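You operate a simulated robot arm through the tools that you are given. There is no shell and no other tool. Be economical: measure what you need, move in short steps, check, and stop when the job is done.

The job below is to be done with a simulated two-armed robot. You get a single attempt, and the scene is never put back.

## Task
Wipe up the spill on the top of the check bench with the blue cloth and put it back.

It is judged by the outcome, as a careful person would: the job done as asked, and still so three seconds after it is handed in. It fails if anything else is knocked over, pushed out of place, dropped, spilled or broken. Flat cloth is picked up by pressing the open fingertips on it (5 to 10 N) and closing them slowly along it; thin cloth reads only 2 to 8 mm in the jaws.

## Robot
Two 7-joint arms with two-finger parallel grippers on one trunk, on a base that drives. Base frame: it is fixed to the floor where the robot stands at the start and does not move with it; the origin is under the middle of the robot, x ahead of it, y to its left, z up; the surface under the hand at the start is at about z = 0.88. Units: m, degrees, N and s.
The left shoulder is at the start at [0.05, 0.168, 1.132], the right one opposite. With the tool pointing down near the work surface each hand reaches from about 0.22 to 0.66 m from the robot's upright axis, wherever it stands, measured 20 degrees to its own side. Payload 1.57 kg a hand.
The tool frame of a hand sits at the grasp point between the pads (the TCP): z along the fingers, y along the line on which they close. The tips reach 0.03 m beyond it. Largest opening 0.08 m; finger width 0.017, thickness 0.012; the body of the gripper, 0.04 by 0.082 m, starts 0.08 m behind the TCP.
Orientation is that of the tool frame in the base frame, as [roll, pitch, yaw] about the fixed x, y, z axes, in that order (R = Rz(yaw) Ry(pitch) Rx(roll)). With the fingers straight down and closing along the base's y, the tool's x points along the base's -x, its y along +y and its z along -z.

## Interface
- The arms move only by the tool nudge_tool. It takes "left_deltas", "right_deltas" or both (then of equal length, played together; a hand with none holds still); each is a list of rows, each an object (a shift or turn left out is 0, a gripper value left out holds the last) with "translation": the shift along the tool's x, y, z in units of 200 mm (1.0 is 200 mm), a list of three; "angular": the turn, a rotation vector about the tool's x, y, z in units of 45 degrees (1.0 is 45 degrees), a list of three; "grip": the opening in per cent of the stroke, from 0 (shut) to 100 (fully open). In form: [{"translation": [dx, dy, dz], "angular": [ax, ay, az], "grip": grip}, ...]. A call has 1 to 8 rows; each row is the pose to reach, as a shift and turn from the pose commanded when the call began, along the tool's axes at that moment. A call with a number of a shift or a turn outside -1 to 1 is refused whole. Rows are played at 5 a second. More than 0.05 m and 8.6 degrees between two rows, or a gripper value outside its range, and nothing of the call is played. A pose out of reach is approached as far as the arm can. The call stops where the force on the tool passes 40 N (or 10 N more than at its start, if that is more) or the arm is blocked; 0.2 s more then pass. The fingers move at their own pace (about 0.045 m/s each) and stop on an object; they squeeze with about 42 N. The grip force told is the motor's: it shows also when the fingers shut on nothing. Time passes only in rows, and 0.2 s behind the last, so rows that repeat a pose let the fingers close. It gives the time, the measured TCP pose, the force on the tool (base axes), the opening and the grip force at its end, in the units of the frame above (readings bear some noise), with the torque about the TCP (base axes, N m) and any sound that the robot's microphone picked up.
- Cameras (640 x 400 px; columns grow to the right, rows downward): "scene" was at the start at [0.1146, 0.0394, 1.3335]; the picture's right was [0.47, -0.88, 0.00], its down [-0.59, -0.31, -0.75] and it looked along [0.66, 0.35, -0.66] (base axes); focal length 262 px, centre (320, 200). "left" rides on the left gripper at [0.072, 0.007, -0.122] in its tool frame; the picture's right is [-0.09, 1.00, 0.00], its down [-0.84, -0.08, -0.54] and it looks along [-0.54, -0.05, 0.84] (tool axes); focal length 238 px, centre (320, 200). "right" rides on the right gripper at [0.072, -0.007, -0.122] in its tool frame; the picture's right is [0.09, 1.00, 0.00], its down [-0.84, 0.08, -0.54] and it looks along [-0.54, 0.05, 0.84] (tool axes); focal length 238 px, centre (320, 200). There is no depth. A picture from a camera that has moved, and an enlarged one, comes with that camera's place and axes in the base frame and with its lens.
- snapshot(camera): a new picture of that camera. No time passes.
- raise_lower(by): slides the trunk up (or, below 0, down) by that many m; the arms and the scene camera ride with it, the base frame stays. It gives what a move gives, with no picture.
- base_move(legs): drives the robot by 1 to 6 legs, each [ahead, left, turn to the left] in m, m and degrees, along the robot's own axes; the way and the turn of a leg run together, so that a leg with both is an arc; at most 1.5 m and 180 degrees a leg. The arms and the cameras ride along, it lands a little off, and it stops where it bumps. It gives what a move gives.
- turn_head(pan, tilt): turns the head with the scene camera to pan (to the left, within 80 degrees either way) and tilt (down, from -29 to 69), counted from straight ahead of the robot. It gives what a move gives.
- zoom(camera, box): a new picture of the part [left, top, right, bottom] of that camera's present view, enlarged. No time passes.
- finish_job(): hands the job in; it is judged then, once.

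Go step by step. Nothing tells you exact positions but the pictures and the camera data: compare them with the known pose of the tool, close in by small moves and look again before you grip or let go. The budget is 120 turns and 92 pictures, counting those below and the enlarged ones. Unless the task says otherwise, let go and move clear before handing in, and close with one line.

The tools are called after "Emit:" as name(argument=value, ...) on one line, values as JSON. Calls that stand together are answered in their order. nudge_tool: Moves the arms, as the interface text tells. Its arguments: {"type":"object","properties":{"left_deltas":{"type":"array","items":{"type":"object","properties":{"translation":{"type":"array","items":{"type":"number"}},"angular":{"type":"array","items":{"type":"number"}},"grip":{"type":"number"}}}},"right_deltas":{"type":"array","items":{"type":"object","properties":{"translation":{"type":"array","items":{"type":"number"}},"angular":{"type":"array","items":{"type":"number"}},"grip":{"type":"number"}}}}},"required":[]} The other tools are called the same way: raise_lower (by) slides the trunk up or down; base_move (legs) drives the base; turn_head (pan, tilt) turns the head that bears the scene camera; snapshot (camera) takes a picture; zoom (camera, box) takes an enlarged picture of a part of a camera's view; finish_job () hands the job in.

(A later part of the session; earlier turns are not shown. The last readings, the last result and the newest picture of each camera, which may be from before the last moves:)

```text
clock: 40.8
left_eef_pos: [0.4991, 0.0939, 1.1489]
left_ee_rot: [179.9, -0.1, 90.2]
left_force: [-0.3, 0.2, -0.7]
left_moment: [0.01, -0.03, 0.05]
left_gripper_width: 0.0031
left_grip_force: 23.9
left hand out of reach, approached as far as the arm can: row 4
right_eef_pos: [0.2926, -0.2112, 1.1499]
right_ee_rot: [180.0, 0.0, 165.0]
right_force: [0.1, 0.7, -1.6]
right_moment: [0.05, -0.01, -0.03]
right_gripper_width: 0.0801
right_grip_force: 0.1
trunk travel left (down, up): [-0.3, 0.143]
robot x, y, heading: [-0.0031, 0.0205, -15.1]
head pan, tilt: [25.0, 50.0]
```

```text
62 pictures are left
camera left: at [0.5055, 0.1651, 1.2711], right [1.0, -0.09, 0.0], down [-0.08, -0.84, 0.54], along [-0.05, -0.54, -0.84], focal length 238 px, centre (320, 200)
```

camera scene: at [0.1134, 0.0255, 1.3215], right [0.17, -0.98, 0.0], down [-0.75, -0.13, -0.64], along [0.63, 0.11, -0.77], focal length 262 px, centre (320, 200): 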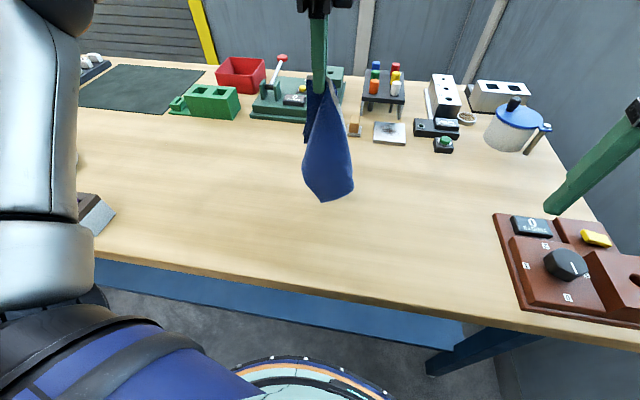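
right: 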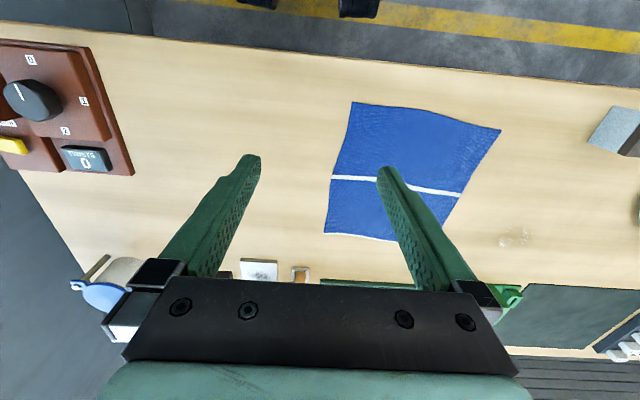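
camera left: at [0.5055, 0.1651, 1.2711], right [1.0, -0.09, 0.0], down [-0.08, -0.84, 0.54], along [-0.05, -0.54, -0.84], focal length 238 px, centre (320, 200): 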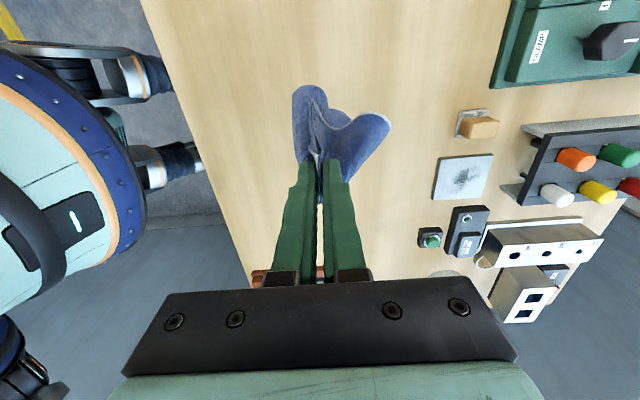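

The hem is just about touching the bench near the old right edge. I'll lay it down along an arc toward +y.

Emit:
nudge_tool(left_deltas=[{"translation": [0, 0, 0.1]}, {"translation": [0, 0, 0.1]}, {"translation": [0.2, 0, 0.15]}, {"translation": [0.4, 0, 0.25]}, {"translation": [0.6, 0, 0.4]}, {"translation": [0.75, 0, 0.58]}, {"translation": [0.88, 0, 0.75]}])

Emit:
snapshot(camera="scene")

Emit:
snapshot(camera="left")

```text
clock: 42.4
left_eef_pos: [0.4996, 0.2703, 0.9983]
left_ee_rot: [179.8, 0.1, 90.0]
left_force: [-0.3, 1.1, -0.2]
left_moment: [-0.01, -0.03, 0.01]
left_gripper_width: 0.0032
left_grip_force: 24.6
right_eef_pos: [0.2927, -0.2103, 1.1496]
right_ee_rot: [179.9, 0.1, 165.0]
right_force: [0.0, 0.4, -0.1]
right_moment: [0.0, -0.04, 0.0]
right_gripper_width: 0.0802
right_grip_force: 0.2
trunk travel left (down, up): [-0.3, 0.143]
robot x, y, heading: [-0.001, 0.0241, -15.4]
head pan, tilt: [25.0, 50.0]
```

```text
61 pictures are left
camera scene: at [0.1137, 0.0259, 1.3215], right [0.17, -0.98, 0.0], down [-0.75, -0.13, -0.64], along [0.63, 0.11, -0.77], focal length 262 px, centre (320, 200)
```

scene: 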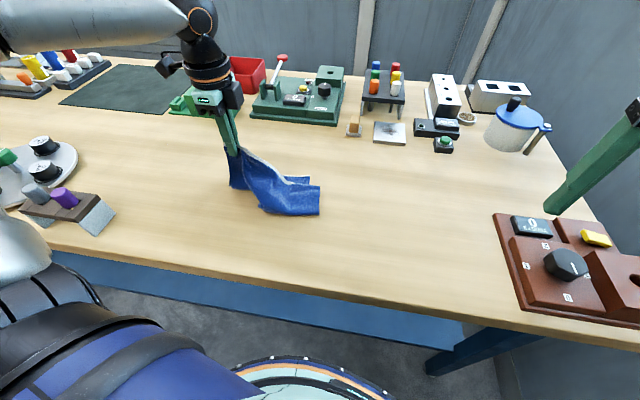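

```text
60 pictures are left
camera left: at [0.5056, 0.3422, 1.1203], right [1.0, -0.09, 0.0], down [-0.08, -0.84, 0.54], along [-0.05, -0.54, -0.84], focal length 238 px, centre (320, 200)
```

left: 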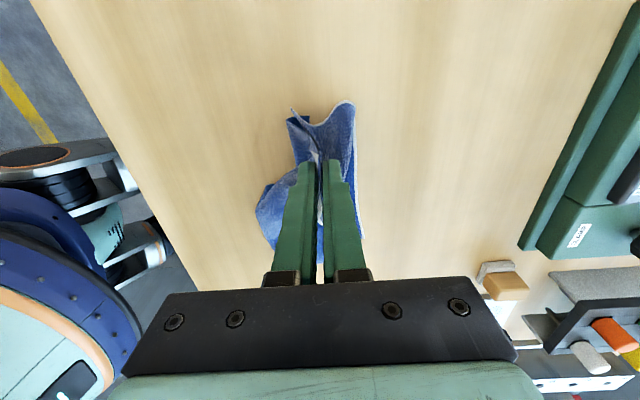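

Emit:
nudge_tool(left_deltas=[{"translation": [0.06, 0, 0.13]}, {"translation": [0.12, 0, 0.25]}, {"translation": [0.2, 0, 0.35]}, {"translation": [0.225, 0, 0.41]}])

Emit:
zoom(camera="scene", box=[140, 90, 380, 260])

Emit:
snapshot(camera="left")

```text
clock: 43.4
left_eef_pos: [0.4993, 0.3148, 0.9169]
left_ee_rot: [179.8, -0.1, 90.0]
left_force: [0.2, 0.1, 1.4]
left_moment: [-0.03, 0.01, 0.03]
left_gripper_width: 0.0032
left_grip_force: 24.2
right_eef_pos: [0.293, -0.2105, 1.1493]
right_ee_rot: [-179.9, 0.0, 165.0]
right_force: [-0.8, 0.3, 0.3]
right_moment: [0.01, -0.01, -0.01]
right_gripper_width: 0.08
right_grip_force: 0.1
trunk travel left (down, up): [-0.3, 0.143]
robot x, y, heading: [0.0, 0.0221, -14.9]
head pan, tilt: [25.0, 50.0]
```

```text
2.35 times, centred on (260, 175) of scene
camera zoom: at [0.1135, 0.0253, 1.3215], right [0.17, -0.98, 0.0], down [-0.75, -0.13, -0.64], along [0.63, 0.11, -0.77], focal length 616 px, centre (461, 259)
```

zoom: 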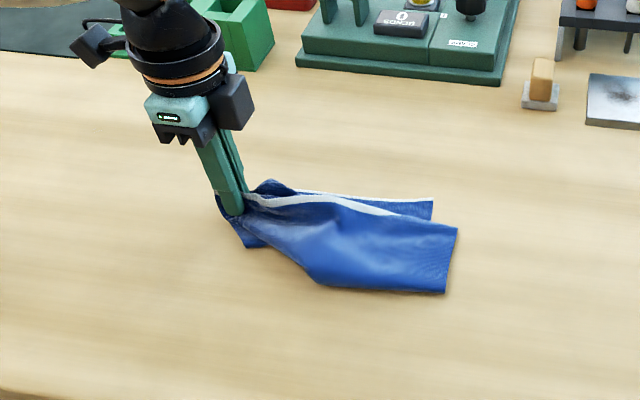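

```text
58 pictures are left
camera left: at [0.5052, 0.3863, 1.0394], right [1.0, -0.09, 0.0], down [-0.08, -0.84, 0.54], along [-0.05, -0.54, -0.84], focal length 238 px, centre (320, 200)
```

left: 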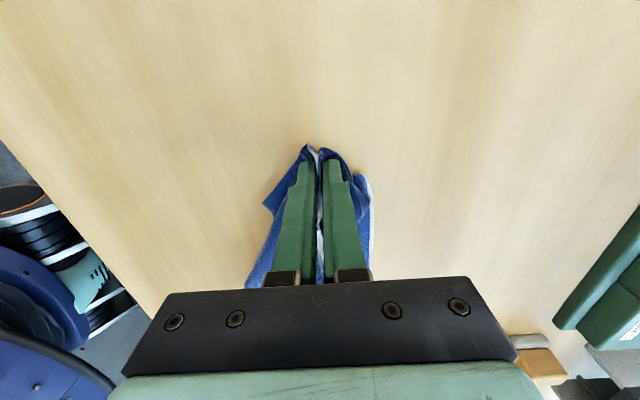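

The cloth is at its old place but folded in lengthwise. I'll release it, lift clear and see how it lies before spreading it out.

Emit:
nudge_tool(left_deltas=[{"translation": [0, 0, 0], "grip": 5}, {"grip": 10}, {"grip": 15}, {"grip": 15}, {"translation": [0, 0, -0.1], "grip": 15}, {"translation": [0, 0, -0.3], "grip": 15}, {"translation": [0.15, 0, -0.45], "grip": 30}, {"translation": [0.35, 0, -0.5], "grip": 100}])

Emit:
snapshot(camera="left")

Emit:
zoom(camera="scene", box=[140, 90, 380, 260])

```text
clock: 45.2
left_eef_pos: [0.4993, 0.3855, 1.0164]
left_ee_rot: [179.9, 0.0, 90.1]
left_force: [0.4, 0.8, -0.1]
left_moment: [-0.03, 0.02, 0.01]
left_gripper_width: 0.0582
left_grip_force: 0.2
right_eef_pos: [0.2931, -0.2102, 1.1508]
right_ee_rot: [180.0, 0.0, 165.0]
right_force: [-0.5, -0.6, -1.3]
right_moment: [0.01, 0.01, 0.01]
right_gripper_width: 0.08
right_grip_force: 0.1
trunk travel left (down, up): [-0.3, 0.143]
robot x, y, heading: [-0.0028, 0.0212, -15.0]
head pan, tilt: [25.0, 50.0]
```

```text
57 pictures are left
camera left: at [0.5058, 0.4567, 1.1382], right [1.0, -0.09, 0.0], down [-0.08, -0.84, 0.54], along [-0.05, -0.54, -0.84], focal length 238 px, centre (320, 200)
```

left: 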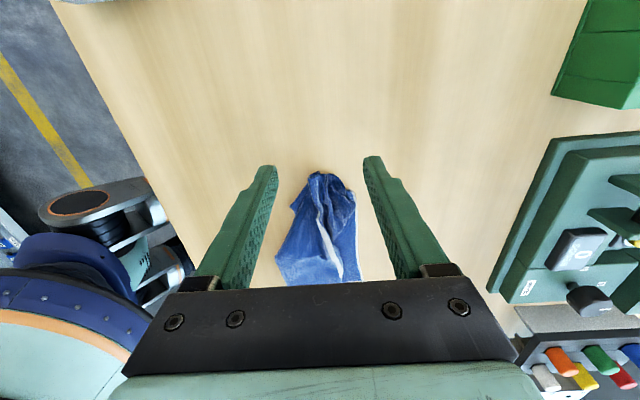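

```text
2.35 times, centred on (260, 175) of scene
camera zoom: at [0.1135, 0.0258, 1.3215], right [0.17, -0.98, 0.0], down [-0.75, -0.13, -0.64], along [0.63, 0.11, -0.77], focal length 616 px, centre (461, 259)
```

zoom: 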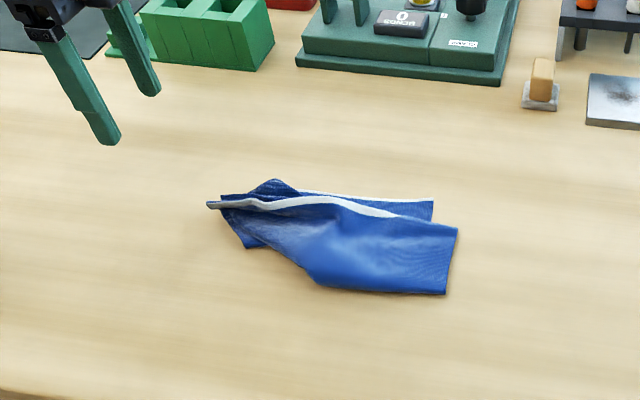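

The cloth lies tented along its middle stripe, about 11 cm wide instead of 27. I'll spread it: turn the hand to close along y and pull the near edge toward the robot first.

Emit:
nudge_tool(left_deltas=[{"translation": [-0.12, 0, -0.1], "angular": [0, 0, -0.15], "grip": 100}, {"translation": [-0.25, -0.05, -0.2], "angular": [0, 0, -0.3]}, {"translation": [-0.4, -0.1, -0.2], "angular": [0, 0, -0.45]}, {"translation": [-0.55, -0.2, -0.2], "angular": [0, 0, -0.6]}, {"translation": [-0.7, -0.3, -0.2], "angular": [0, 0, -0.75]}, {"translation": [-0.8, -0.45, -0.2], "angular": [0, 0, -0.9]}, {"translation": [-0.9, -0.55, -0.2], "angular": [0, 0, -1]}])

Emit:
nudge_tool(left_deltas=[{"angular": [0, 0, -0.167]}, {"angular": [0, 0, -0.333]}, {"angular": [0, 0, -0.5]}, {"angular": [0, 0, -0.667]}, {"angular": [0, 0, -0.833]}, {"angular": [0, 0, -1]}])

Emit:
snapshot(camera="left")

```text
clock: 46.8
left_eef_pos: [0.3881, 0.2043, 1.0572]
left_ee_rot: [179.9, 0.1, 135.1]
left_force: [0.1, 0.3, -0.1]
left_moment: [0.0, 0.02, -0.01]
left_gripper_width: 0.08
left_grip_force: 0.1
right_eef_pos: [0.293, -0.21, 1.1491]
right_ee_rot: [180.0, -0.1, 165.0]
right_force: [0.3, -1.3, -0.1]
right_moment: [-0.04, -0.01, 0.0]
right_gripper_width: 0.08
right_grip_force: 0.0
trunk travel left (down, up): [-0.3, 0.143]
robot x, y, heading: [-0.0021, 0.0231, -15.2]
head pan, tilt: [25.0, 50.0]
```

```text
clock: 48.2
left_eef_pos: [0.3894, 0.2051, 1.057]
left_ee_rot: [-179.9, 0.2, -179.8]
left_force: [-0.3, 0.4, 0.7]
left_moment: [-0.04, 0.0, 0.0]
left_gripper_width: 0.0801
left_grip_force: 0.1
right_eef_pos: [0.292, -0.2122, 1.1499]
right_ee_rot: [179.9, 0.0, 165.1]
right_force: [-0.3, 1.3, 0.3]
right_moment: [0.0, -0.02, -0.01]
right_gripper_width: 0.0801
right_grip_force: 0.0
trunk travel left (down, up): [-0.3, 0.143]
robot x, y, heading: [-0.0045, 0.0249, -15.2]
head pan, tilt: [25.0, 50.0]
```

```text
55 pictures are left
camera left: at [0.317, 0.2103, 1.1785], right [0.09, 1.0, 0.0], down [0.84, -0.07, 0.54], along [0.54, -0.05, -0.84], focal length 238 px, centre (320, 200)
```

left: 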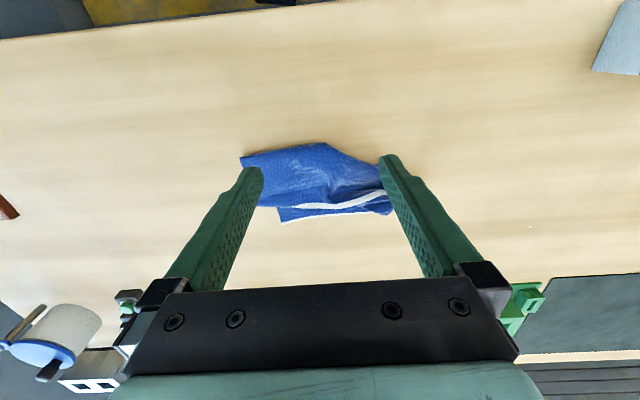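

I notice a tiny speck near where the spill was, so I'll zoom in on it.

Emit:
zoom(camera="left", box=[470, 180, 600, 260])

Emit:
zoom(camera="scene", box=[100, 100, 340, 260])

```text
4.92 times, centred on (535, 220) of left
camera zoom: at [0.317, 0.2103, 1.1785], right [0.09, 1.0, 0.0], down [0.84, -0.07, 0.54], along [0.54, -0.05, -0.84], focal length 1173 px, centre (-738, 102)
```

zoom: 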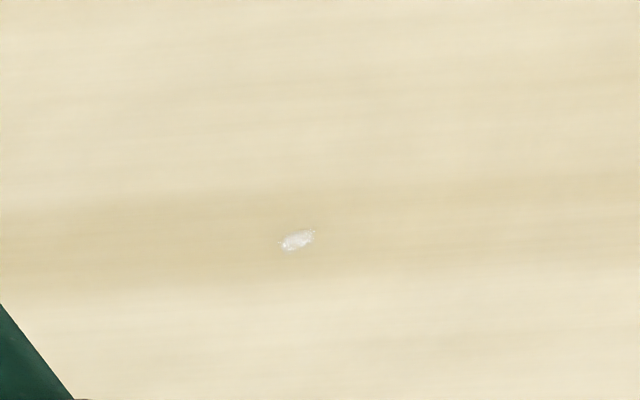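

```text
2.50 times, centred on (220, 180) of scene
camera zoom: at [0.1135, 0.0254, 1.3214], right [0.17, -0.98, 0.0], down [-0.75, -0.13, -0.64], along [0.63, 0.11, -0.77], focal length 655 px, centre (570, 250)
```

zoom: 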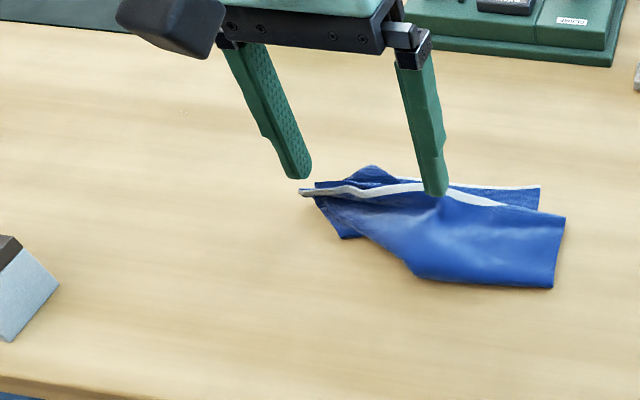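

A roughly 1 cm drop remains at about (0.592, 0.525), so I need a second wipe. I'll drive back left, turn the hand to close along x again, and grip the left end of the cloth.

Emit:
base_move(legs=[[-0.05, 0.19, 0]])

Emit:
nudge_tool(left_deltas=[{"translation": [-0.1, 0, 0], "angular": [0, 0, 0.15]}, {"translation": [-0.2, 0, 0], "angular": [0, 0, 0.3]}, {"translation": [-0.3, 0, 0], "angular": [0, 0, 0.45]}, {"translation": [-0.4, 0, 0], "angular": [0, 0, 0.6]}, {"translation": [-0.5, -0.1, 0], "angular": [0, 0, 0.75]}, {"translation": [-0.55, -0.2, 0], "angular": [0, 0, 0.9]}, {"translation": [-0.55, -0.3, 0], "angular": [0, 0, 1]}])

Emit:
nudge_tool(left_deltas=[{"angular": [0, 0, 0.167]}, {"angular": [0, 0, 0.333]}, {"angular": [0, 0, 0.5]}, {"angular": [0, 0, 0.667]}, {"angular": [0, 0, 0.833]}, {"angular": [0, 0, 1]}])

Emit:
snapshot(camera="left")

Emit:
snapshot(camera="scene")

```text
clock: 50.5
left_eef_pos: [0.3914, 0.4011, 1.0565]
left_ee_rot: [179.9, 0.0, -179.8]
left_force: [0.2, 0.6, 0.3]
left_moment: [-0.02, 0.02, 0.0]
left_gripper_width: 0.0798
left_grip_force: 0.0
right_eef_pos: [0.2937, -0.0156, 1.1499]
right_ee_rot: [-180.0, 0.0, 165.2]
right_force: [1.0, -0.2, 0.9]
right_moment: [0.0, -0.02, 0.0]
right_gripper_width: 0.0799
right_grip_force: 0.1
trunk travel left (down, up): [-0.3, 0.143]
robot x, y, heading: [-0.0015, 0.2174, -14.9]
head pan, tilt: [25.0, 50.0]
```

```text
clock: 52.1
left_eef_pos: [0.5, 0.3399, 1.0563]
left_ee_rot: [180.0, 0.1, 135.1]
left_force: [-0.1, 0.5, 0.0]
left_moment: [-0.02, 0.0, 0.01]
left_gripper_width: 0.0801
left_grip_force: 0.1
right_eef_pos: [0.294, -0.0164, 1.1482]
right_ee_rot: [180.0, 0.0, 165.1]
right_force: [-0.1, 0.6, 0.0]
right_moment: [-0.01, 0.0, 0.0]
right_gripper_width: 0.0802
right_grip_force: 0.1
trunk travel left (down, up): [-0.3, 0.143]
robot x, y, heading: [-0.0019, 0.2172, -15.0]
head pan, tilt: [25.0, 50.0]
```

```text
clock: 53.5
left_eef_pos: [0.5, 0.3412, 1.0556]
left_ee_rot: [179.8, 0.1, 90.1]
left_force: [-0.1, 0.7, 1.0]
left_moment: [0.02, -0.03, 0.01]
left_gripper_width: 0.0801
left_grip_force: 0.0
right_eef_pos: [0.2933, -0.0146, 1.1488]
right_ee_rot: [179.9, 0.0, 165.1]
right_force: [0.3, -0.5, 0.2]
right_moment: [0.0, 0.01, 0.02]
right_gripper_width: 0.0799
right_grip_force: 0.1
trunk travel left (down, up): [-0.3, 0.143]
robot x, y, heading: [0.003, 0.2194, -15.0]
head pan, tilt: [25.0, 50.0]
```

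```text
52 pictures are left
camera left: at [0.5066, 0.4127, 1.1788], right [1.0, -0.09, 0.0], down [-0.08, -0.84, 0.54], along [-0.05, -0.54, -0.84], focal length 238 px, centre (320, 200)
```

left: 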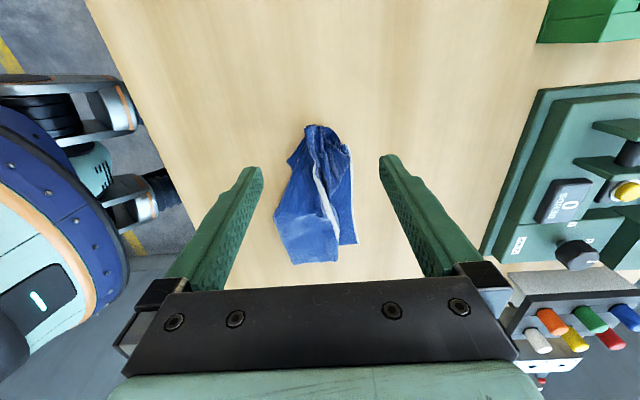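

```text
51 pictures are left
camera scene: at [0.1144, 0.2212, 1.3214], right [0.17, -0.98, 0.0], down [-0.75, -0.13, -0.64], along [0.63, 0.11, -0.77], focal length 262 px, centre (320, 200)
```

scene: 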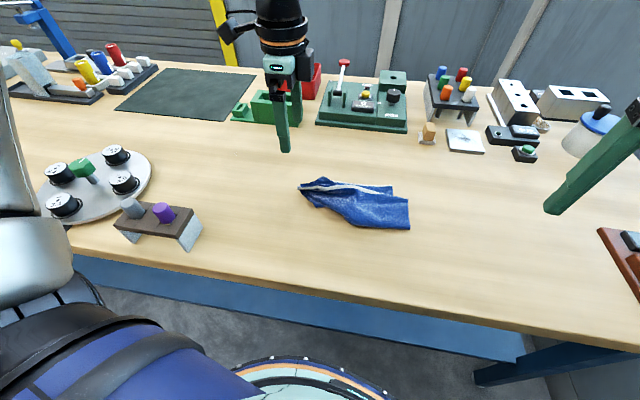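

Emit:
nudge_tool(left_deltas=[{"translation": [-0.06, 0, 0.2]}, {"translation": [-0.115, 0, 0.4]}, {"translation": [-0.115, 0, 0.55]}, {"translation": [-0.115, 0, 0.65]}, {"translation": [-0.115, 0, 0.71]}, {"translation": [-0.115, 0, 0.725]}])

Emit:
nudge_tool(left_deltas=[{"grip": 85}, {"grip": 70}, {"grip": 55}, {"grip": 40}, {"grip": 25}, {"grip": 10}, {"grip": 0}, {"grip": 0}])

Emit:
snapshot(camera="left")

```text
clock: 54.9
left_eef_pos: [0.5009, 0.3169, 0.9119]
left_ee_rot: [179.9, 0.1, 90.1]
left_force: [0.5, -0.1, -0.2]
left_moment: [0.01, 0.01, 0.02]
left_gripper_width: 0.08
left_grip_force: 0.1
right_eef_pos: [0.2947, -0.0148, 1.1494]
right_ee_rot: [-180.0, -0.1, 165.0]
right_force: [0.9, -0.5, 0.3]
right_moment: [0.0, 0.0, -0.01]
right_gripper_width: 0.0801
right_grip_force: 0.0
trunk travel left (down, up): [-0.3, 0.143]
robot x, y, heading: [-0.0028, 0.2161, -15.2]
head pan, tilt: [25.0, 50.0]
```

```text
clock: 56.7
left_eef_pos: [0.5007, 0.3187, 0.9126]
left_ee_rot: [179.9, -0.1, 90.2]
left_force: [0.8, -0.6, 0.0]
left_moment: [0.0, -0.02, -0.03]
left_gripper_width: 0.0036
left_grip_force: 25.0
right_eef_pos: [0.294, -0.0151, 1.1495]
right_ee_rot: [179.9, 0.1, 165.0]
right_force: [0.4, -0.2, -0.4]
right_moment: [-0.02, -0.01, -0.04]
right_gripper_width: 0.0801
right_grip_force: 0.1
trunk travel left (down, up): [-0.3, 0.143]
robot x, y, heading: [-0.0021, 0.2179, -14.8]
head pan, tilt: [25.0, 50.0]
```

```text
50 pictures are left
camera left: at [0.5068, 0.3895, 1.034], right [1.0, -0.09, 0.0], down [-0.08, -0.84, 0.54], along [-0.05, -0.54, -0.84], focal length 238 px, centre (320, 200)
```

left: 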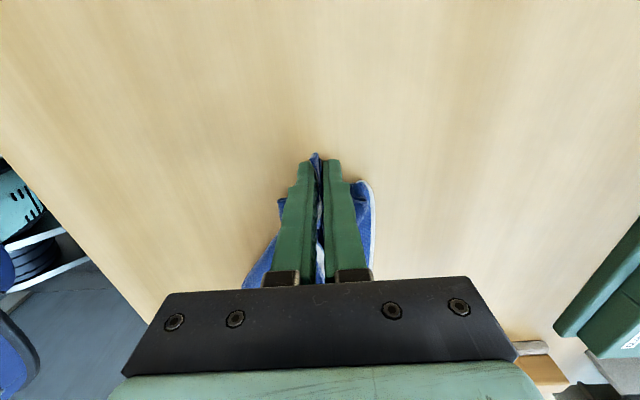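

Held again. I'll drag it to the remaining drop.

Emit:
nudge_tool(left_deltas=[{"translation": [0.11, 0.06, 0.0]}, {"translation": [0.22, 0.12, 0.0]}, {"translation": [0.33, 0.18, 0.0]}, {"translation": [0.44, 0.24, 0.0]}, {"translation": [0.55, 0.3, 0.0]}, {"translation": [0.66, 0.36, 0.0]}, {"translation": [0.78, 0.42, 0.0]}, {"translation": [0.85, 0.455, 0.0]}])

Emit:
snapshot(camera="left")

```text
clock: 58.5
left_eef_pos: [0.5916, 0.4882, 0.9129]
left_ee_rot: [179.8, 0.1, 90.2]
left_force: [-0.4, 0.3, -0.2]
left_moment: [-0.03, 0.04, 0.02]
left_gripper_width: 0.0036
left_grip_force: 24.5
right_eef_pos: [0.2949, -0.0153, 1.1485]
right_ee_rot: [180.0, 0.0, 165.1]
right_force: [0.2, 0.6, 0.3]
right_moment: [0.01, -0.02, -0.01]
right_gripper_width: 0.0799
right_grip_force: 0.1
trunk travel left (down, up): [-0.3, 0.143]
robot x, y, heading: [-0.0002, 0.2173, -15.1]
head pan, tilt: [25.0, 50.0]
```

```text
49 pictures are left
camera left: at [0.5971, 0.5597, 1.0346], right [1.0, -0.09, 0.0], down [-0.08, -0.84, 0.54], along [-0.05, -0.54, -0.84], focal length 238 px, centre (320, 200)
```

left: 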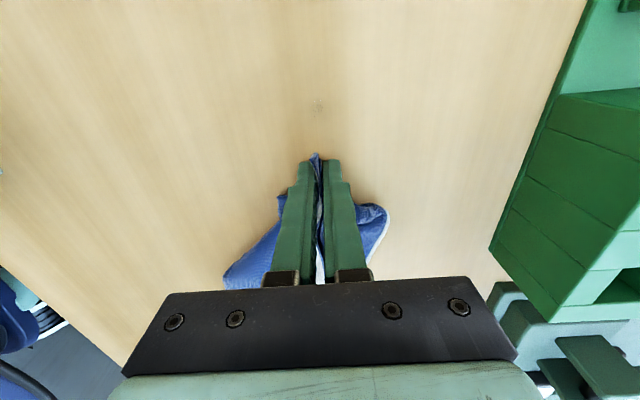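

Emit:
nudge_tool(left_deltas=[{"translation": [0, 0, 0.012]}, {"translation": [0.1, 0, 0.012]}, {"translation": [0.2, 0, 0.012]}, {"translation": [0.3, 0, 0.012]}, {"translation": [0.4, 0, 0.012]}, {"translation": [0.3, 0.07, 0.012]}, {"translation": [0.1, 0.07, 0.012]}, {"translation": [0.05, 0, 0.012]}])

Emit:
nudge_tool(left_deltas=[{"translation": [0, -0.08, 0]}, {"translation": [0.15, -0.08, 0]}, {"translation": [0.3, -0.08, 0]}, {"translation": [0.3, 0, 0]}, {"translation": [0.15, 0.02, 0]}, {"translation": [0.15, -0.02, 0]}, {"translation": [0.3, 0.02, 0]}, {"translation": [0.5, 0, 0]}])

Emit:
snapshot(camera="left")

Emit:
snapshot(camera="scene")

```text
clock: 60.3
left_eef_pos: [0.5903, 0.4978, 0.91]
left_ee_rot: [179.9, 0.1, 90.2]
left_force: [0.7, 1.0, 2.3]
left_moment: [0.03, 0.0, -0.05]
left_gripper_width: 0.0038
left_grip_force: 24.7
right_eef_pos: [0.2925, -0.0155, 1.15]
right_ee_rot: [-179.9, 0.0, 165.0]
right_force: [0.3, -0.3, 0.8]
right_moment: [0.04, 0.01, -0.02]
right_gripper_width: 0.0798
right_grip_force: 0.0
trunk travel left (down, up): [-0.3, 0.143]
robot x, y, heading: [0.0, 0.2155, -14.9]
head pan, tilt: [25.0, 50.0]
```

```text
clock: 62.1
left_eef_pos: [0.5897, 0.597, 0.9101]
left_ee_rot: [179.7, 0.1, 90.1]
left_force: [0.2, -1.9, 4.8]
left_moment: [-0.05, 0.02, -0.02]
left_gripper_width: 0.0036
left_grip_force: 24.7
right_eef_pos: [0.2933, -0.0147, 1.15]
right_ee_rot: [180.0, -0.1, 165.1]
right_force: [-0.5, 0.9, 0.5]
right_moment: [-0.01, 0.01, 0.04]
right_gripper_width: 0.0801
right_grip_force: 0.0
trunk travel left (down, up): [-0.3, 0.143]
robot x, y, heading: [0.001, 0.2174, -15.2]
head pan, tilt: [25.0, 50.0]
```

```text
48 pictures are left
camera left: at [0.5965, 0.6687, 1.032], right [1.0, -0.09, 0.0], down [-0.08, -0.84, 0.54], along [-0.05, -0.54, -0.84], focal length 238 px, centre (320, 200)
```

left: 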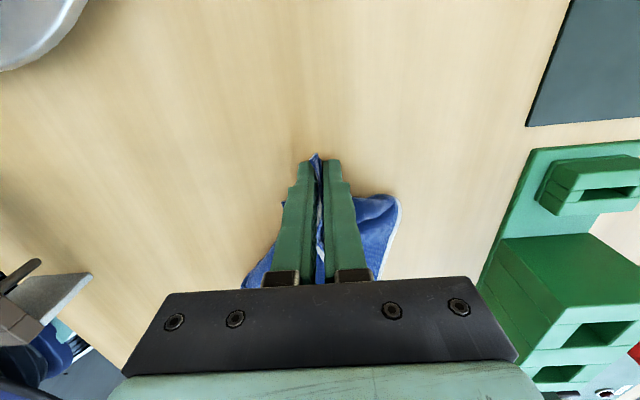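

```text
47 pictures are left
camera scene: at [0.1137, 0.221, 1.3216], right [0.17, -0.98, 0.0], down [-0.75, -0.13, -0.64], along [0.63, 0.11, -0.77], focal length 262 px, centre (320, 200)
```

scene: 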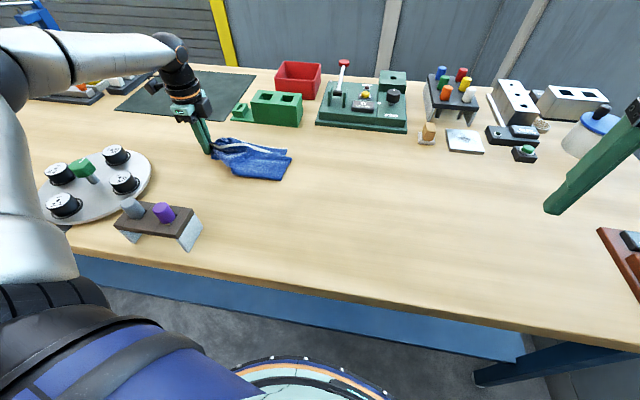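

Now I'll release here, so I can take hold of the right-hand edge and pull the cloth back flat along the bench.

Emit:
nudge_tool(left_deltas=[{"translation": [0, 0, -0.006], "grip": 5}, {"translation": [0, 0, -0.006], "grip": 12}, {"translation": [0, 0, -0.006], "grip": 20}, {"translation": [0, 0, -0.1], "grip": 20}, {"translation": [0, 0, -0.3], "grip": 20}, {"translation": [0, 0, -0.5], "grip": 40}, {"translation": [-0.2, -0.1, -0.6], "grip": 70}, {"translation": [-0.4, -0.2, -0.7], "grip": 100}])

Emit:
nudge_tool(left_deltas=[{"translation": [-0.2, 0, 0], "grip": 100}, {"translation": [-0.4, 0, 0]}, {"translation": [-0.6, 0, 0]}])

Emit:
snapshot(camera="left")

Emit:
zoom(camera="scene", box=[160, 80, 360, 220])

```text
clock: 63.9
left_eef_pos: [0.5492, 0.519, 1.0481]
left_ee_rot: [180.0, 0.1, 90.2]
left_force: [0.0, -0.5, 0.5]
left_moment: [0.02, -0.01, -0.01]
left_gripper_width: 0.0801
left_grip_force: 0.0
right_eef_pos: [0.2938, -0.0156, 1.1497]
right_ee_rot: [180.0, -0.1, 165.1]
right_force: [-0.2, -0.4, 0.4]
right_moment: [0.0, -0.03, -0.03]
right_gripper_width: 0.0802
right_grip_force: 0.0
trunk travel left (down, up): [-0.3, 0.143]
robot x, y, heading: [0.0002, 0.2175, -14.8]
head pan, tilt: [25.0, 50.0]
```

```text
clock: 64.7
left_eef_pos: [0.5504, 0.3981, 1.0506]
left_ee_rot: [179.8, 0.0, 90.2]
left_force: [-0.7, 0.6, 0.9]
left_moment: [0.03, 0.03, 0.0]
left_gripper_width: 0.08
left_grip_force: 0.1
right_eef_pos: [0.294, -0.0147, 1.1491]
right_ee_rot: [179.9, 0.1, 165.1]
right_force: [0.2, -0.2, 1.3]
right_moment: [0.02, 0.03, 0.02]
right_gripper_width: 0.0799
right_grip_force: 0.1
trunk travel left (down, up): [-0.3, 0.143]
robot x, y, heading: [0.0029, 0.2161, -15.2]
head pan, tilt: [25.0, 50.0]
```

```text
46 pictures are left
camera left: at [0.5562, 0.4687, 1.1722], right [1.0, -0.09, 0.0], down [-0.08, -0.84, 0.54], along [-0.05, -0.54, -0.84], focal length 238 px, centre (320, 200)
```

left: 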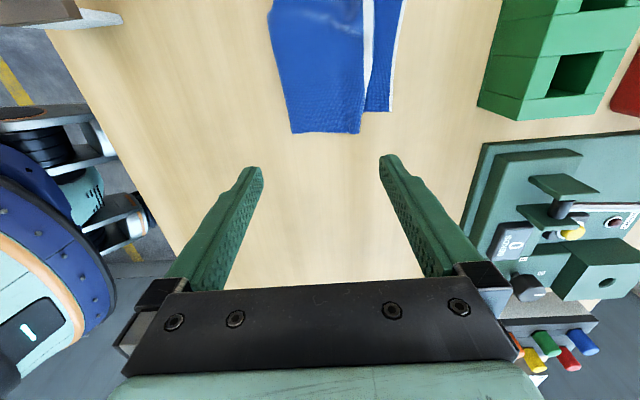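

```text
2.86 times, centred on (260, 150) of scene
camera zoom: at [0.1145, 0.2205, 1.3214], right [0.17, -0.98, 0.0], down [-0.75, -0.13, -0.64], along [0.63, 0.11, -0.77], focal length 748 px, centre (491, 343)
```

zoom: 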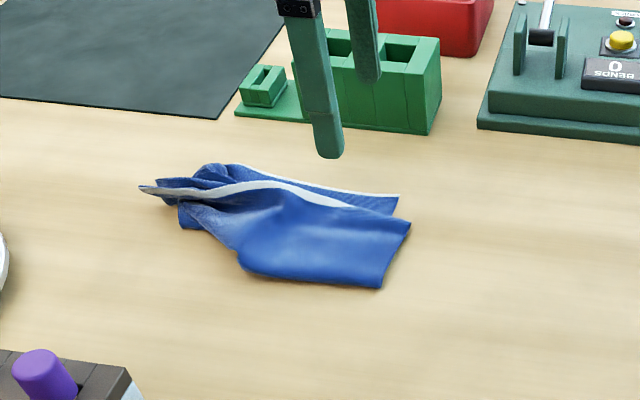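

The right hem lies at y≈0.38, with its near corner at x≈0.51. I'll pinch by that corner and pull it toward its old place, which also unfolds the cloth.

Emit:
nudge_tool(left_deltas=[{"translation": [-0.01, -0.05, 0.15], "grip": 50}, {"translation": [-0.01, -0.05, 0.35]}, {"translation": [-0.01, -0.05, 0.5]}, {"translation": [-0.01, -0.05, 0.6]}, {"translation": [-0.01, -0.05, 0.65]}])

Emit:
snapshot(camera="left")

```text
clock: 65.9
left_eef_pos: [0.5411, 0.3974, 0.9184]
left_ee_rot: [179.9, 0.1, 90.2]
left_force: [-0.3, 0.2, -0.4]
left_moment: [0.0, 0.01, -0.02]
left_gripper_width: 0.0402
left_grip_force: 0.1
right_eef_pos: [0.2944, -0.015, 1.1488]
right_ee_rot: [179.9, 0.1, 165.1]
right_force: [0.6, -0.3, 0.3]
right_moment: [0.03, 0.01, 0.01]
right_gripper_width: 0.0799
right_grip_force: 0.0
trunk travel left (down, up): [-0.3, 0.143]
robot x, y, heading: [0.0011, 0.2162, -14.9]
head pan, tilt: [25.0, 50.0]
```

```text
44 pictures are left
camera left: at [0.5472, 0.468, 1.0406], right [1.0, -0.09, 0.0], down [-0.08, -0.84, 0.54], along [-0.05, -0.54, -0.84], focal length 238 px, centre (320, 200)
```

left: 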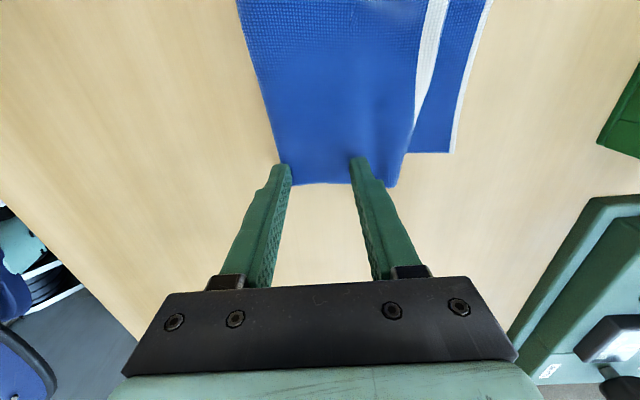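

Emit:
nudge_tool(left_deltas=[{"translation": [0.02, 0.07, 0]}, {"translation": [0.02, 0.07, 0.03]}, {"translation": [0.02, 0.07, 0.041]}, {"translation": [0.02, 0.07, 0.041]}])

```text
clock: 66.9
left_eef_pos: [0.5548, 0.3993, 0.9131]
left_ee_rot: [179.6, -0.1, 90.2]
left_force: [-0.6, 1.1, 6.6]
left_moment: [0.06, 0.03, -0.01]
left_gripper_width: 0.04
left_grip_force: 0.1
right_eef_pos: [0.293, -0.0145, 1.1491]
right_ee_rot: [179.9, 0.1, 165.1]
right_force: [0.7, -0.9, 0.2]
right_moment: [0.01, 0.01, 0.01]
right_gripper_width: 0.0798
right_grip_force: 0.0
trunk travel left (down, up): [-0.3, 0.143]
robot x, y, heading: [-0.0011, 0.2147, -15.0]
head pan, tilt: [25.0, 50.0]
```

6.6 N of contact, which is right for gripping. Closing slowly.

Emit:
nudge_tool(left_deltas=[{"grip": 44}, {"grip": 38}, {"grip": 31}, {"grip": 24}, {"grip": 17}, {"grip": 9}, {"grip": 0}, {"grip": 0}])

Emit:
snapshot(camera="left")

```text
clock: 68.7
left_eef_pos: [0.5545, 0.4001, 0.9123]
left_ee_rot: [179.6, 0.1, 90.2]
left_force: [2.3, 0.7, 10.6]
left_moment: [-0.01, -0.09, 0.02]
left_gripper_width: 0.0042
left_grip_force: 24.3
right_eef_pos: [0.2938, -0.0157, 1.1503]
right_ee_rot: [180.0, 0.0, 165.1]
right_force: [0.8, -0.5, 0.3]
right_moment: [0.02, -0.01, 0.04]
right_gripper_width: 0.0802
right_grip_force: 0.1
trunk travel left (down, up): [-0.3, 0.143]
robot x, y, heading: [0.0004, 0.2133, -15.1]
head pan, tilt: [25.0, 50.0]
```

```text
43 pictures are left
camera left: at [0.5605, 0.4716, 1.0345], right [1.0, -0.09, 0.0], down [-0.08, -0.84, 0.54], along [-0.04, -0.54, -0.84], focal length 238 px, centre (320, 200)
```

left: 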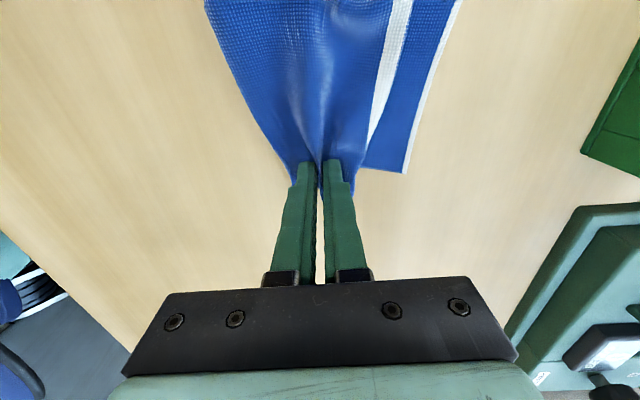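

Emit:
nudge_tool(left_deltas=[{"translation": [-0.06, -0.12, -0.012]}, {"translation": [-0.12, -0.25, -0.015]}, {"translation": [-0.19, -0.37, -0.015]}, {"translation": [-0.25, -0.5, -0.015]}])

Emit:
base_move(legs=[[0.05, -0.19, 0]])

Emit:
snapshot(camera="scene")

Emit:
snapshot(camera="left")

```text
clock: 69.7
left_eef_pos: [0.4545, 0.3486, 0.9138]
left_ee_rot: [180.0, 0.0, 90.3]
left_force: [0.2, 1.1, 1.1]
left_moment: [0.02, -0.03, -0.02]
left_gripper_width: 0.0041
left_grip_force: 24.7
right_eef_pos: [0.2936, -0.0151, 1.1496]
right_ee_rot: [180.0, 0.0, 165.1]
right_force: [0.3, -0.4, 1.4]
right_moment: [0.01, 0.0, 0.01]
right_gripper_width: 0.0802
right_grip_force: 0.1
trunk travel left (down, up): [-0.3, 0.143]
robot x, y, heading: [-0.0006, 0.2172, -14.9]
head pan, tilt: [25.0, 50.0]
```

```text
clock: 72.0
left_eef_pos: [0.4547, 0.1523, 0.9141]
left_ee_rot: [179.9, 0.0, 90.2]
left_force: [-0.1, 0.1, 0.4]
left_moment: [0.0, 0.0, -0.01]
left_gripper_width: 0.0039
left_grip_force: 24.3
right_eef_pos: [0.2935, -0.2123, 1.1495]
right_ee_rot: [-180.0, 0.1, 165.1]
right_force: [0.3, 0.5, -0.1]
right_moment: [0.01, -0.02, -0.02]
right_gripper_width: 0.0799
right_grip_force: 0.1
trunk travel left (down, up): [-0.3, 0.143]
robot x, y, heading: [0.0001, 0.0231, -14.7]
head pan, tilt: [25.0, 50.0]
```

```text
42 pictures are left
camera scene: at [0.1134, 0.0248, 1.3215], right [0.17, -0.98, 0.0], down [-0.75, -0.13, -0.64], along [0.63, 0.11, -0.77], focal length 262 px, centre (320, 200)
```

scene: 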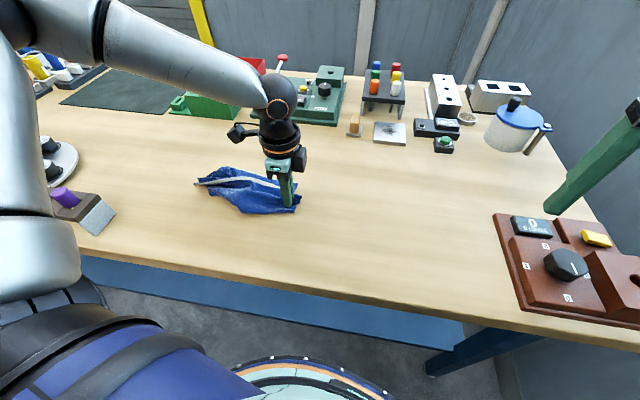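

```text
41 pictures are left
camera left: at [0.4603, 0.2241, 1.0359], right [1.0, -0.09, 0.0], down [-0.08, -0.84, 0.54], along [-0.05, -0.54, -0.84], focal length 238 px, centre (320, 200)
```

left: 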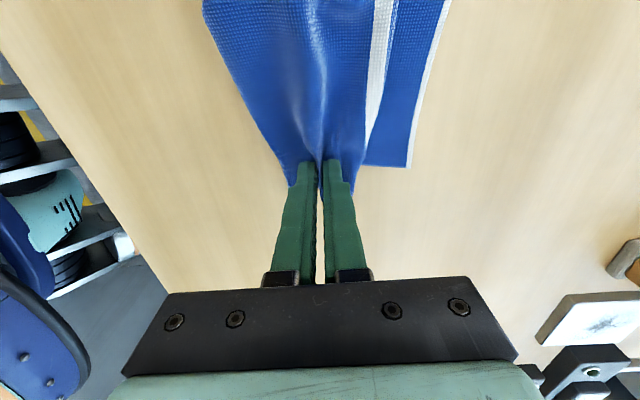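

Emit:
nudge_tool(left_deltas=[{"translation": [-0.05, -0.1, 0]}, {"translation": [-0.1, -0.2, 0]}, {"translation": [-0.15, -0.3, 0]}, {"translation": [-0.2, -0.4, 0]}])

Emit:
zoom(camera="scene", box=[130, 110, 350, 260])

```text
clock: 73.0
left_eef_pos: [0.3734, 0.1118, 0.9146]
left_ee_rot: [179.8, 0.1, 90.1]
left_force: [0.3, -0.5, 0.6]
left_moment: [0.01, -0.02, -0.03]
left_gripper_width: 0.0038
left_grip_force: 24.7
right_eef_pos: [0.2926, -0.2114, 1.1494]
right_ee_rot: [180.0, -0.1, 165.0]
right_force: [0.4, 0.7, 0.5]
right_moment: [0.02, 0.02, 0.0]
right_gripper_width: 0.08
right_grip_force: 0.0
trunk travel left (down, up): [-0.3, 0.143]
robot x, y, heading: [0.0001, 0.0239, -14.6]
head pan, tilt: [25.0, 50.0]
```

```text
2.67 times, centred on (240, 185) of scene
camera zoom: at [0.1133, 0.0249, 1.3215], right [0.17, -0.98, 0.0], down [-0.75, -0.13, -0.64], along [0.63, 0.11, -0.77], focal length 698 px, centre (533, 240)
```

zoom: 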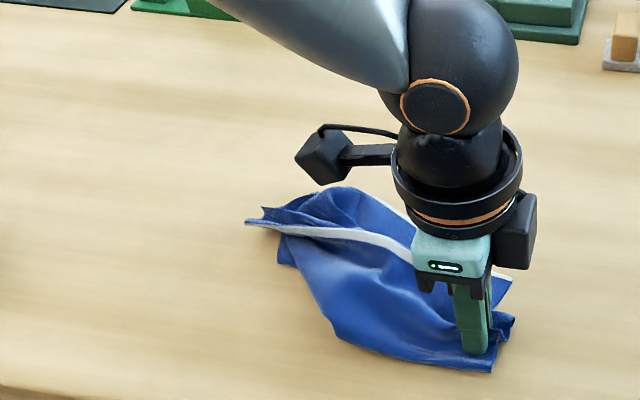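

The spill spot shows clean now, and the near-right corner is back in place. I'll release it and look for the far-right corner.

Emit:
nudge_tool(left_deltas=[{"translation": [0, 0, 0.006], "grip": 6}, {"translation": [0, 0, 0.006], "grip": 14}, {"translation": [0, 0, 0.006], "grip": 20}, {"translation": [0, 0, -0.1], "grip": 20}, {"translation": [0, 0, -0.3], "grip": 20}, {"translation": [0, 0.1, -0.5], "grip": 50}, {"translation": [0, 0.3, -0.6], "grip": 50}, {"translation": [0, 0.5, -0.6], "grip": 50}])

Emit:
snapshot(camera="left")

Emit:
zoom(camera="scene", box=[130, 110, 350, 260])

```text
clock: 74.8
left_eef_pos: [0.4756, 0.1143, 1.0341]
left_ee_rot: [179.9, -0.1, 90.1]
left_force: [0.5, 0.3, 0.2]
left_moment: [-0.01, -0.02, 0.01]
left_gripper_width: 0.0399
left_grip_force: 0.2
right_eef_pos: [0.294, -0.2111, 1.1495]
right_ee_rot: [-180.0, 0.0, 165.1]
right_force: [0.0, 0.3, -0.3]
right_moment: [0.02, -0.02, 0.02]
right_gripper_width: 0.0801
right_grip_force: 0.1
trunk travel left (down, up): [-0.3, 0.143]
robot x, y, heading: [-0.0009, 0.0208, -14.6]
head pan, tilt: [25.0, 50.0]
```

```text
39 pictures are left
camera left: at [0.4811, 0.1853, 1.1564], right [1.0, -0.09, 0.0], down [-0.08, -0.84, 0.54], along [-0.05, -0.54, -0.84], focal length 238 px, centre (320, 200)
```

left: 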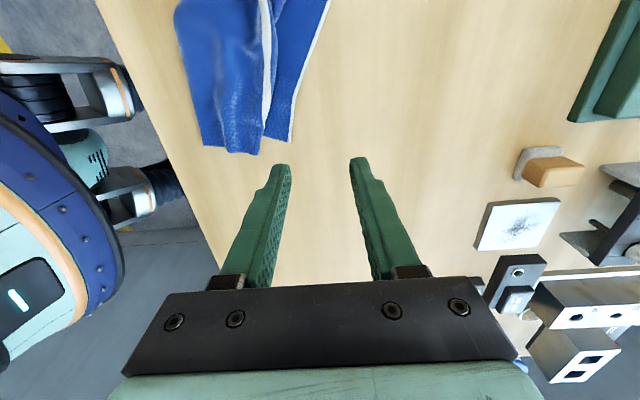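

```text
2.67 times, centred on (240, 185) of scene
camera zoom: at [0.114, 0.025, 1.3214], right [0.17, -0.98, 0.0], down [-0.75, -0.13, -0.64], along [0.63, 0.11, -0.77], focal length 698 px, centre (533, 240)
```

zoom: 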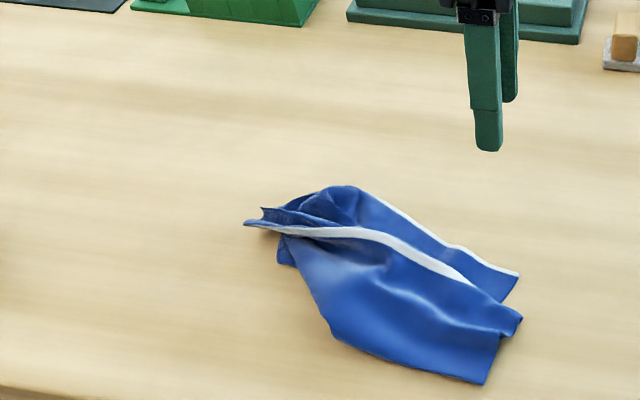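

Clean spot confirmed earlier, and the hem's far corner is at about (0.437, 0.096), needing to go to x≈0.60. I'll turn the hand parallel to the far edge, grip there and pull it outward.

Emit:
nudge_tool(left_deltas=[{"translation": [0.03, -0.04, 0], "angular": [0, 0, -0.15]}, {"translation": [0.06, -0.08, 0], "angular": [0, 0, -0.3]}, {"translation": [0.09, -0.12, 0], "angular": [0, 0, -0.45]}, {"translation": [0.12, -0.16, 0], "angular": [0, 0, -0.6]}, {"translation": [0.13, -0.18, 0], "angular": [0, 0, -0.75]}])

Emit:
nudge_tool(left_deltas=[{"translation": [0, 0, 0.1], "angular": [0, 0, -0.15]}, {"translation": [0, 0, 0.2], "angular": [0, 0, -0.3]}, {"translation": [0, 0, 0.3], "angular": [0, 0, -0.45]}, {"translation": [0, 0, 0.4], "angular": [0, 0, -0.6]}, {"translation": [0, 0, 0.45], "angular": [0, 0, -0.74]}])

Emit:
snapshot(camera="left")

```text
clock: 76.0
left_eef_pos: [0.4374, 0.1392, 1.0349]
left_ee_rot: [179.9, 0.1, 124.1]
left_force: [-0.8, 0.0, -0.2]
left_moment: [0.01, -0.01, -0.02]
left_gripper_width: 0.04
left_grip_force: 0.0
right_eef_pos: [0.2928, -0.2105, 1.1508]
right_ee_rot: [180.0, 0.1, 165.1]
right_force: [-0.3, 0.6, -0.9]
right_moment: [0.0, 0.02, 0.0]
right_gripper_width: 0.0797
right_grip_force: 0.0
trunk travel left (down, up): [-0.3, 0.143]
robot x, y, heading: [-0.0011, 0.024, -15.1]
head pan, tilt: [25.0, 50.0]
```

```text
clock: 77.2
left_eef_pos: [0.4377, 0.1375, 0.9452]
left_ee_rot: [-179.9, 0.2, 157.3]
left_force: [0.3, -0.2, -0.2]
left_moment: [0.04, -0.02, 0.02]
left_gripper_width: 0.0403
left_grip_force: 0.0
right_eef_pos: [0.293, -0.2102, 1.1499]
right_ee_rot: [-180.0, 0.1, 165.0]
right_force: [-0.1, -0.2, 0.5]
right_moment: [0.02, -0.01, -0.01]
right_gripper_width: 0.0799
right_grip_force: 0.0
trunk travel left (down, up): [-0.3, 0.143]
robot x, y, heading: [-0.002, 0.021, -14.8]
head pan, tilt: [25.0, 50.0]
```

```text
37 pictures are left
camera left: at [0.374, 0.1725, 1.0655], right [0.47, 0.88, 0.0], down [0.74, -0.39, 0.54], along [0.48, -0.25, -0.84], focal length 238 px, centre (320, 200)
```

left: 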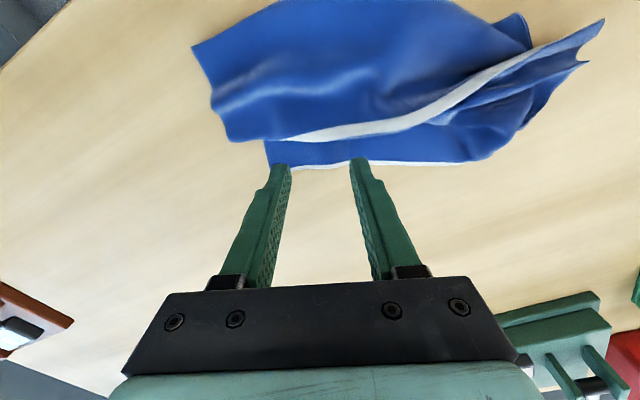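

Emit:
nudge_tool(left_deltas=[{"translation": [0.02, 0.1, 0]}, {"translation": [0.02, 0.1, 0.1]}, {"translation": [0.02, 0.1, 0.155]}, {"translation": [0.02, 0.1, 0.163]}, {"translation": [0.02, 0.1, 0.163]}])

Emit:
snapshot(camera="left")

```text
clock: 78.4
left_eef_pos: [0.4422, 0.1575, 0.9113]
left_ee_rot: [180.0, 0.1, 157.1]
left_force: [0.1, 1.6, 5.4]
left_moment: [-0.05, 0.05, 0.04]
left_gripper_width: 0.0396
left_grip_force: 0.1
right_eef_pos: [0.2921, -0.2115, 1.1496]
right_ee_rot: [179.9, 0.0, 165.2]
right_force: [0.0, -0.2, 0.3]
right_moment: [-0.04, -0.01, 0.01]
right_gripper_width: 0.0799
right_grip_force: 0.1
trunk travel left (down, up): [-0.3, 0.143]
robot x, y, heading: [-0.0032, 0.0242, -14.9]
head pan, tilt: [25.0, 50.0]
```

```text
36 pictures are left
camera left: at [0.3781, 0.1919, 1.0333], right [0.47, 0.88, 0.0], down [0.74, -0.39, 0.55], along [0.48, -0.26, -0.84], focal length 238 px, centre (320, 200)
```

left: 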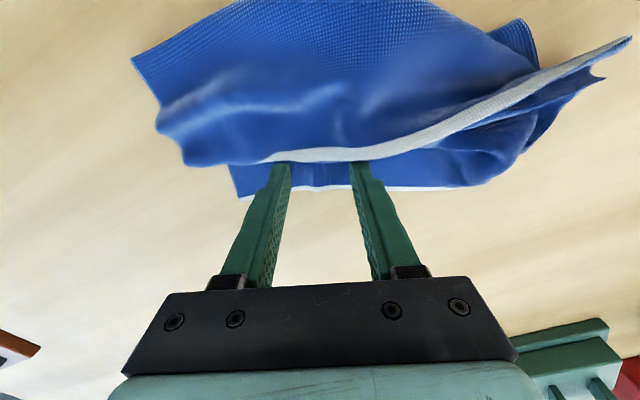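

Contact is 5.4 N on the far strip only. Closing slowly.

Emit:
nudge_tool(left_deltas=[{"translation": [0, 0, 0.003], "grip": 44}, {"translation": [0, 0, 0.003], "grip": 38}, {"translation": [0, 0, 0.003], "grip": 31}, {"translation": [0, 0, 0.003], "grip": 24}, {"translation": [0, 0, 0.003], "grip": 17}, {"translation": [0, 0, 0.003], "grip": 9}, {"translation": [0, 0, 0.003], "grip": 0}, {"translation": [0, 0, 0.003], "grip": 0}])

Emit:
snapshot(camera="left")

```text
clock: 80.2
left_eef_pos: [0.4412, 0.1584, 0.9112]
left_ee_rot: [179.9, 0.2, 157.3]
left_force: [-0.4, -0.2, 19.2]
left_moment: [-0.05, 0.13, 0.03]
left_gripper_width: 0.0028
left_grip_force: 23.8
right_eef_pos: [0.2913, -0.2119, 1.1499]
right_ee_rot: [180.0, 0.1, 165.1]
right_force: [0.2, 0.5, 0.3]
right_moment: [0.01, 0.02, -0.01]
right_gripper_width: 0.0802
right_grip_force: 0.0
trunk travel left (down, up): [-0.3, 0.143]
robot x, y, heading: [-0.0014, 0.0226, -15.0]
head pan, tilt: [25.0, 50.0]
```

```text
35 pictures are left
camera left: at [0.3774, 0.1918, 1.0331], right [0.47, 0.88, 0.0], down [0.74, -0.4, 0.55], along [0.48, -0.26, -0.84], focal length 238 px, centre (320, 200)
```

left: 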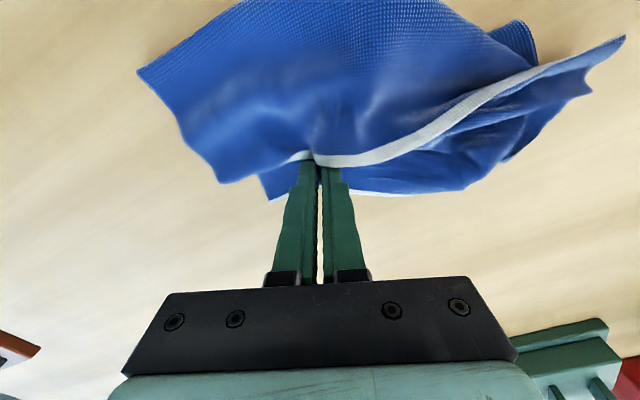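

Emit:
nudge_tool(left_deltas=[{"translation": [-0.12, 0.02, -0.015]}, {"translation": [-0.24, 0.04, -0.015]}, {"translation": [-0.36, 0.06, -0.015]}, {"translation": [-0.48, 0.08, -0.015]}])

Emit:
snapshot(camera="left")

```text
clock: 81.2
left_eef_pos: [0.5366, 0.1361, 0.9136]
left_ee_rot: [-179.9, 0.0, 157.2]
left_force: [-0.2, 0.2, -0.3]
left_moment: [0.05, 0.05, -0.02]
left_gripper_width: 0.0029
left_grip_force: 23.7
right_eef_pos: [0.2921, -0.2112, 1.1496]
right_ee_rot: [-180.0, 0.0, 165.1]
right_force: [-1.6, 0.6, 0.4]
right_moment: [-0.01, 0.03, -0.01]
right_gripper_width: 0.08
right_grip_force: 0.1
trunk travel left (down, up): [-0.3, 0.143]
robot x, y, heading: [-0.0005, 0.0235, -15.0]
head pan, tilt: [25.0, 50.0]
```

```text
34 pictures are left
camera left: at [0.4729, 0.1696, 1.0358], right [0.47, 0.88, 0.0], down [0.74, -0.4, 0.54], along [0.48, -0.25, -0.84], focal length 238 px, centre (320, 200)
```

left: 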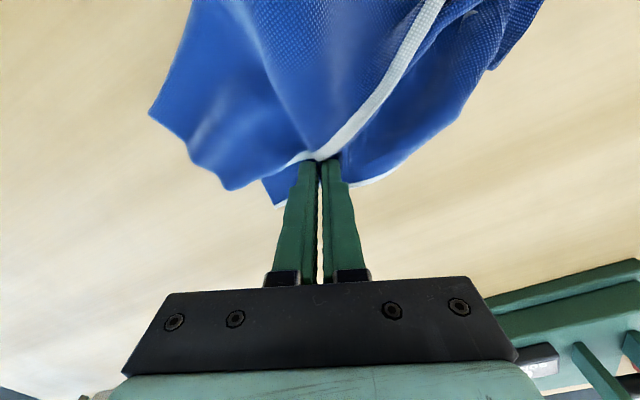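

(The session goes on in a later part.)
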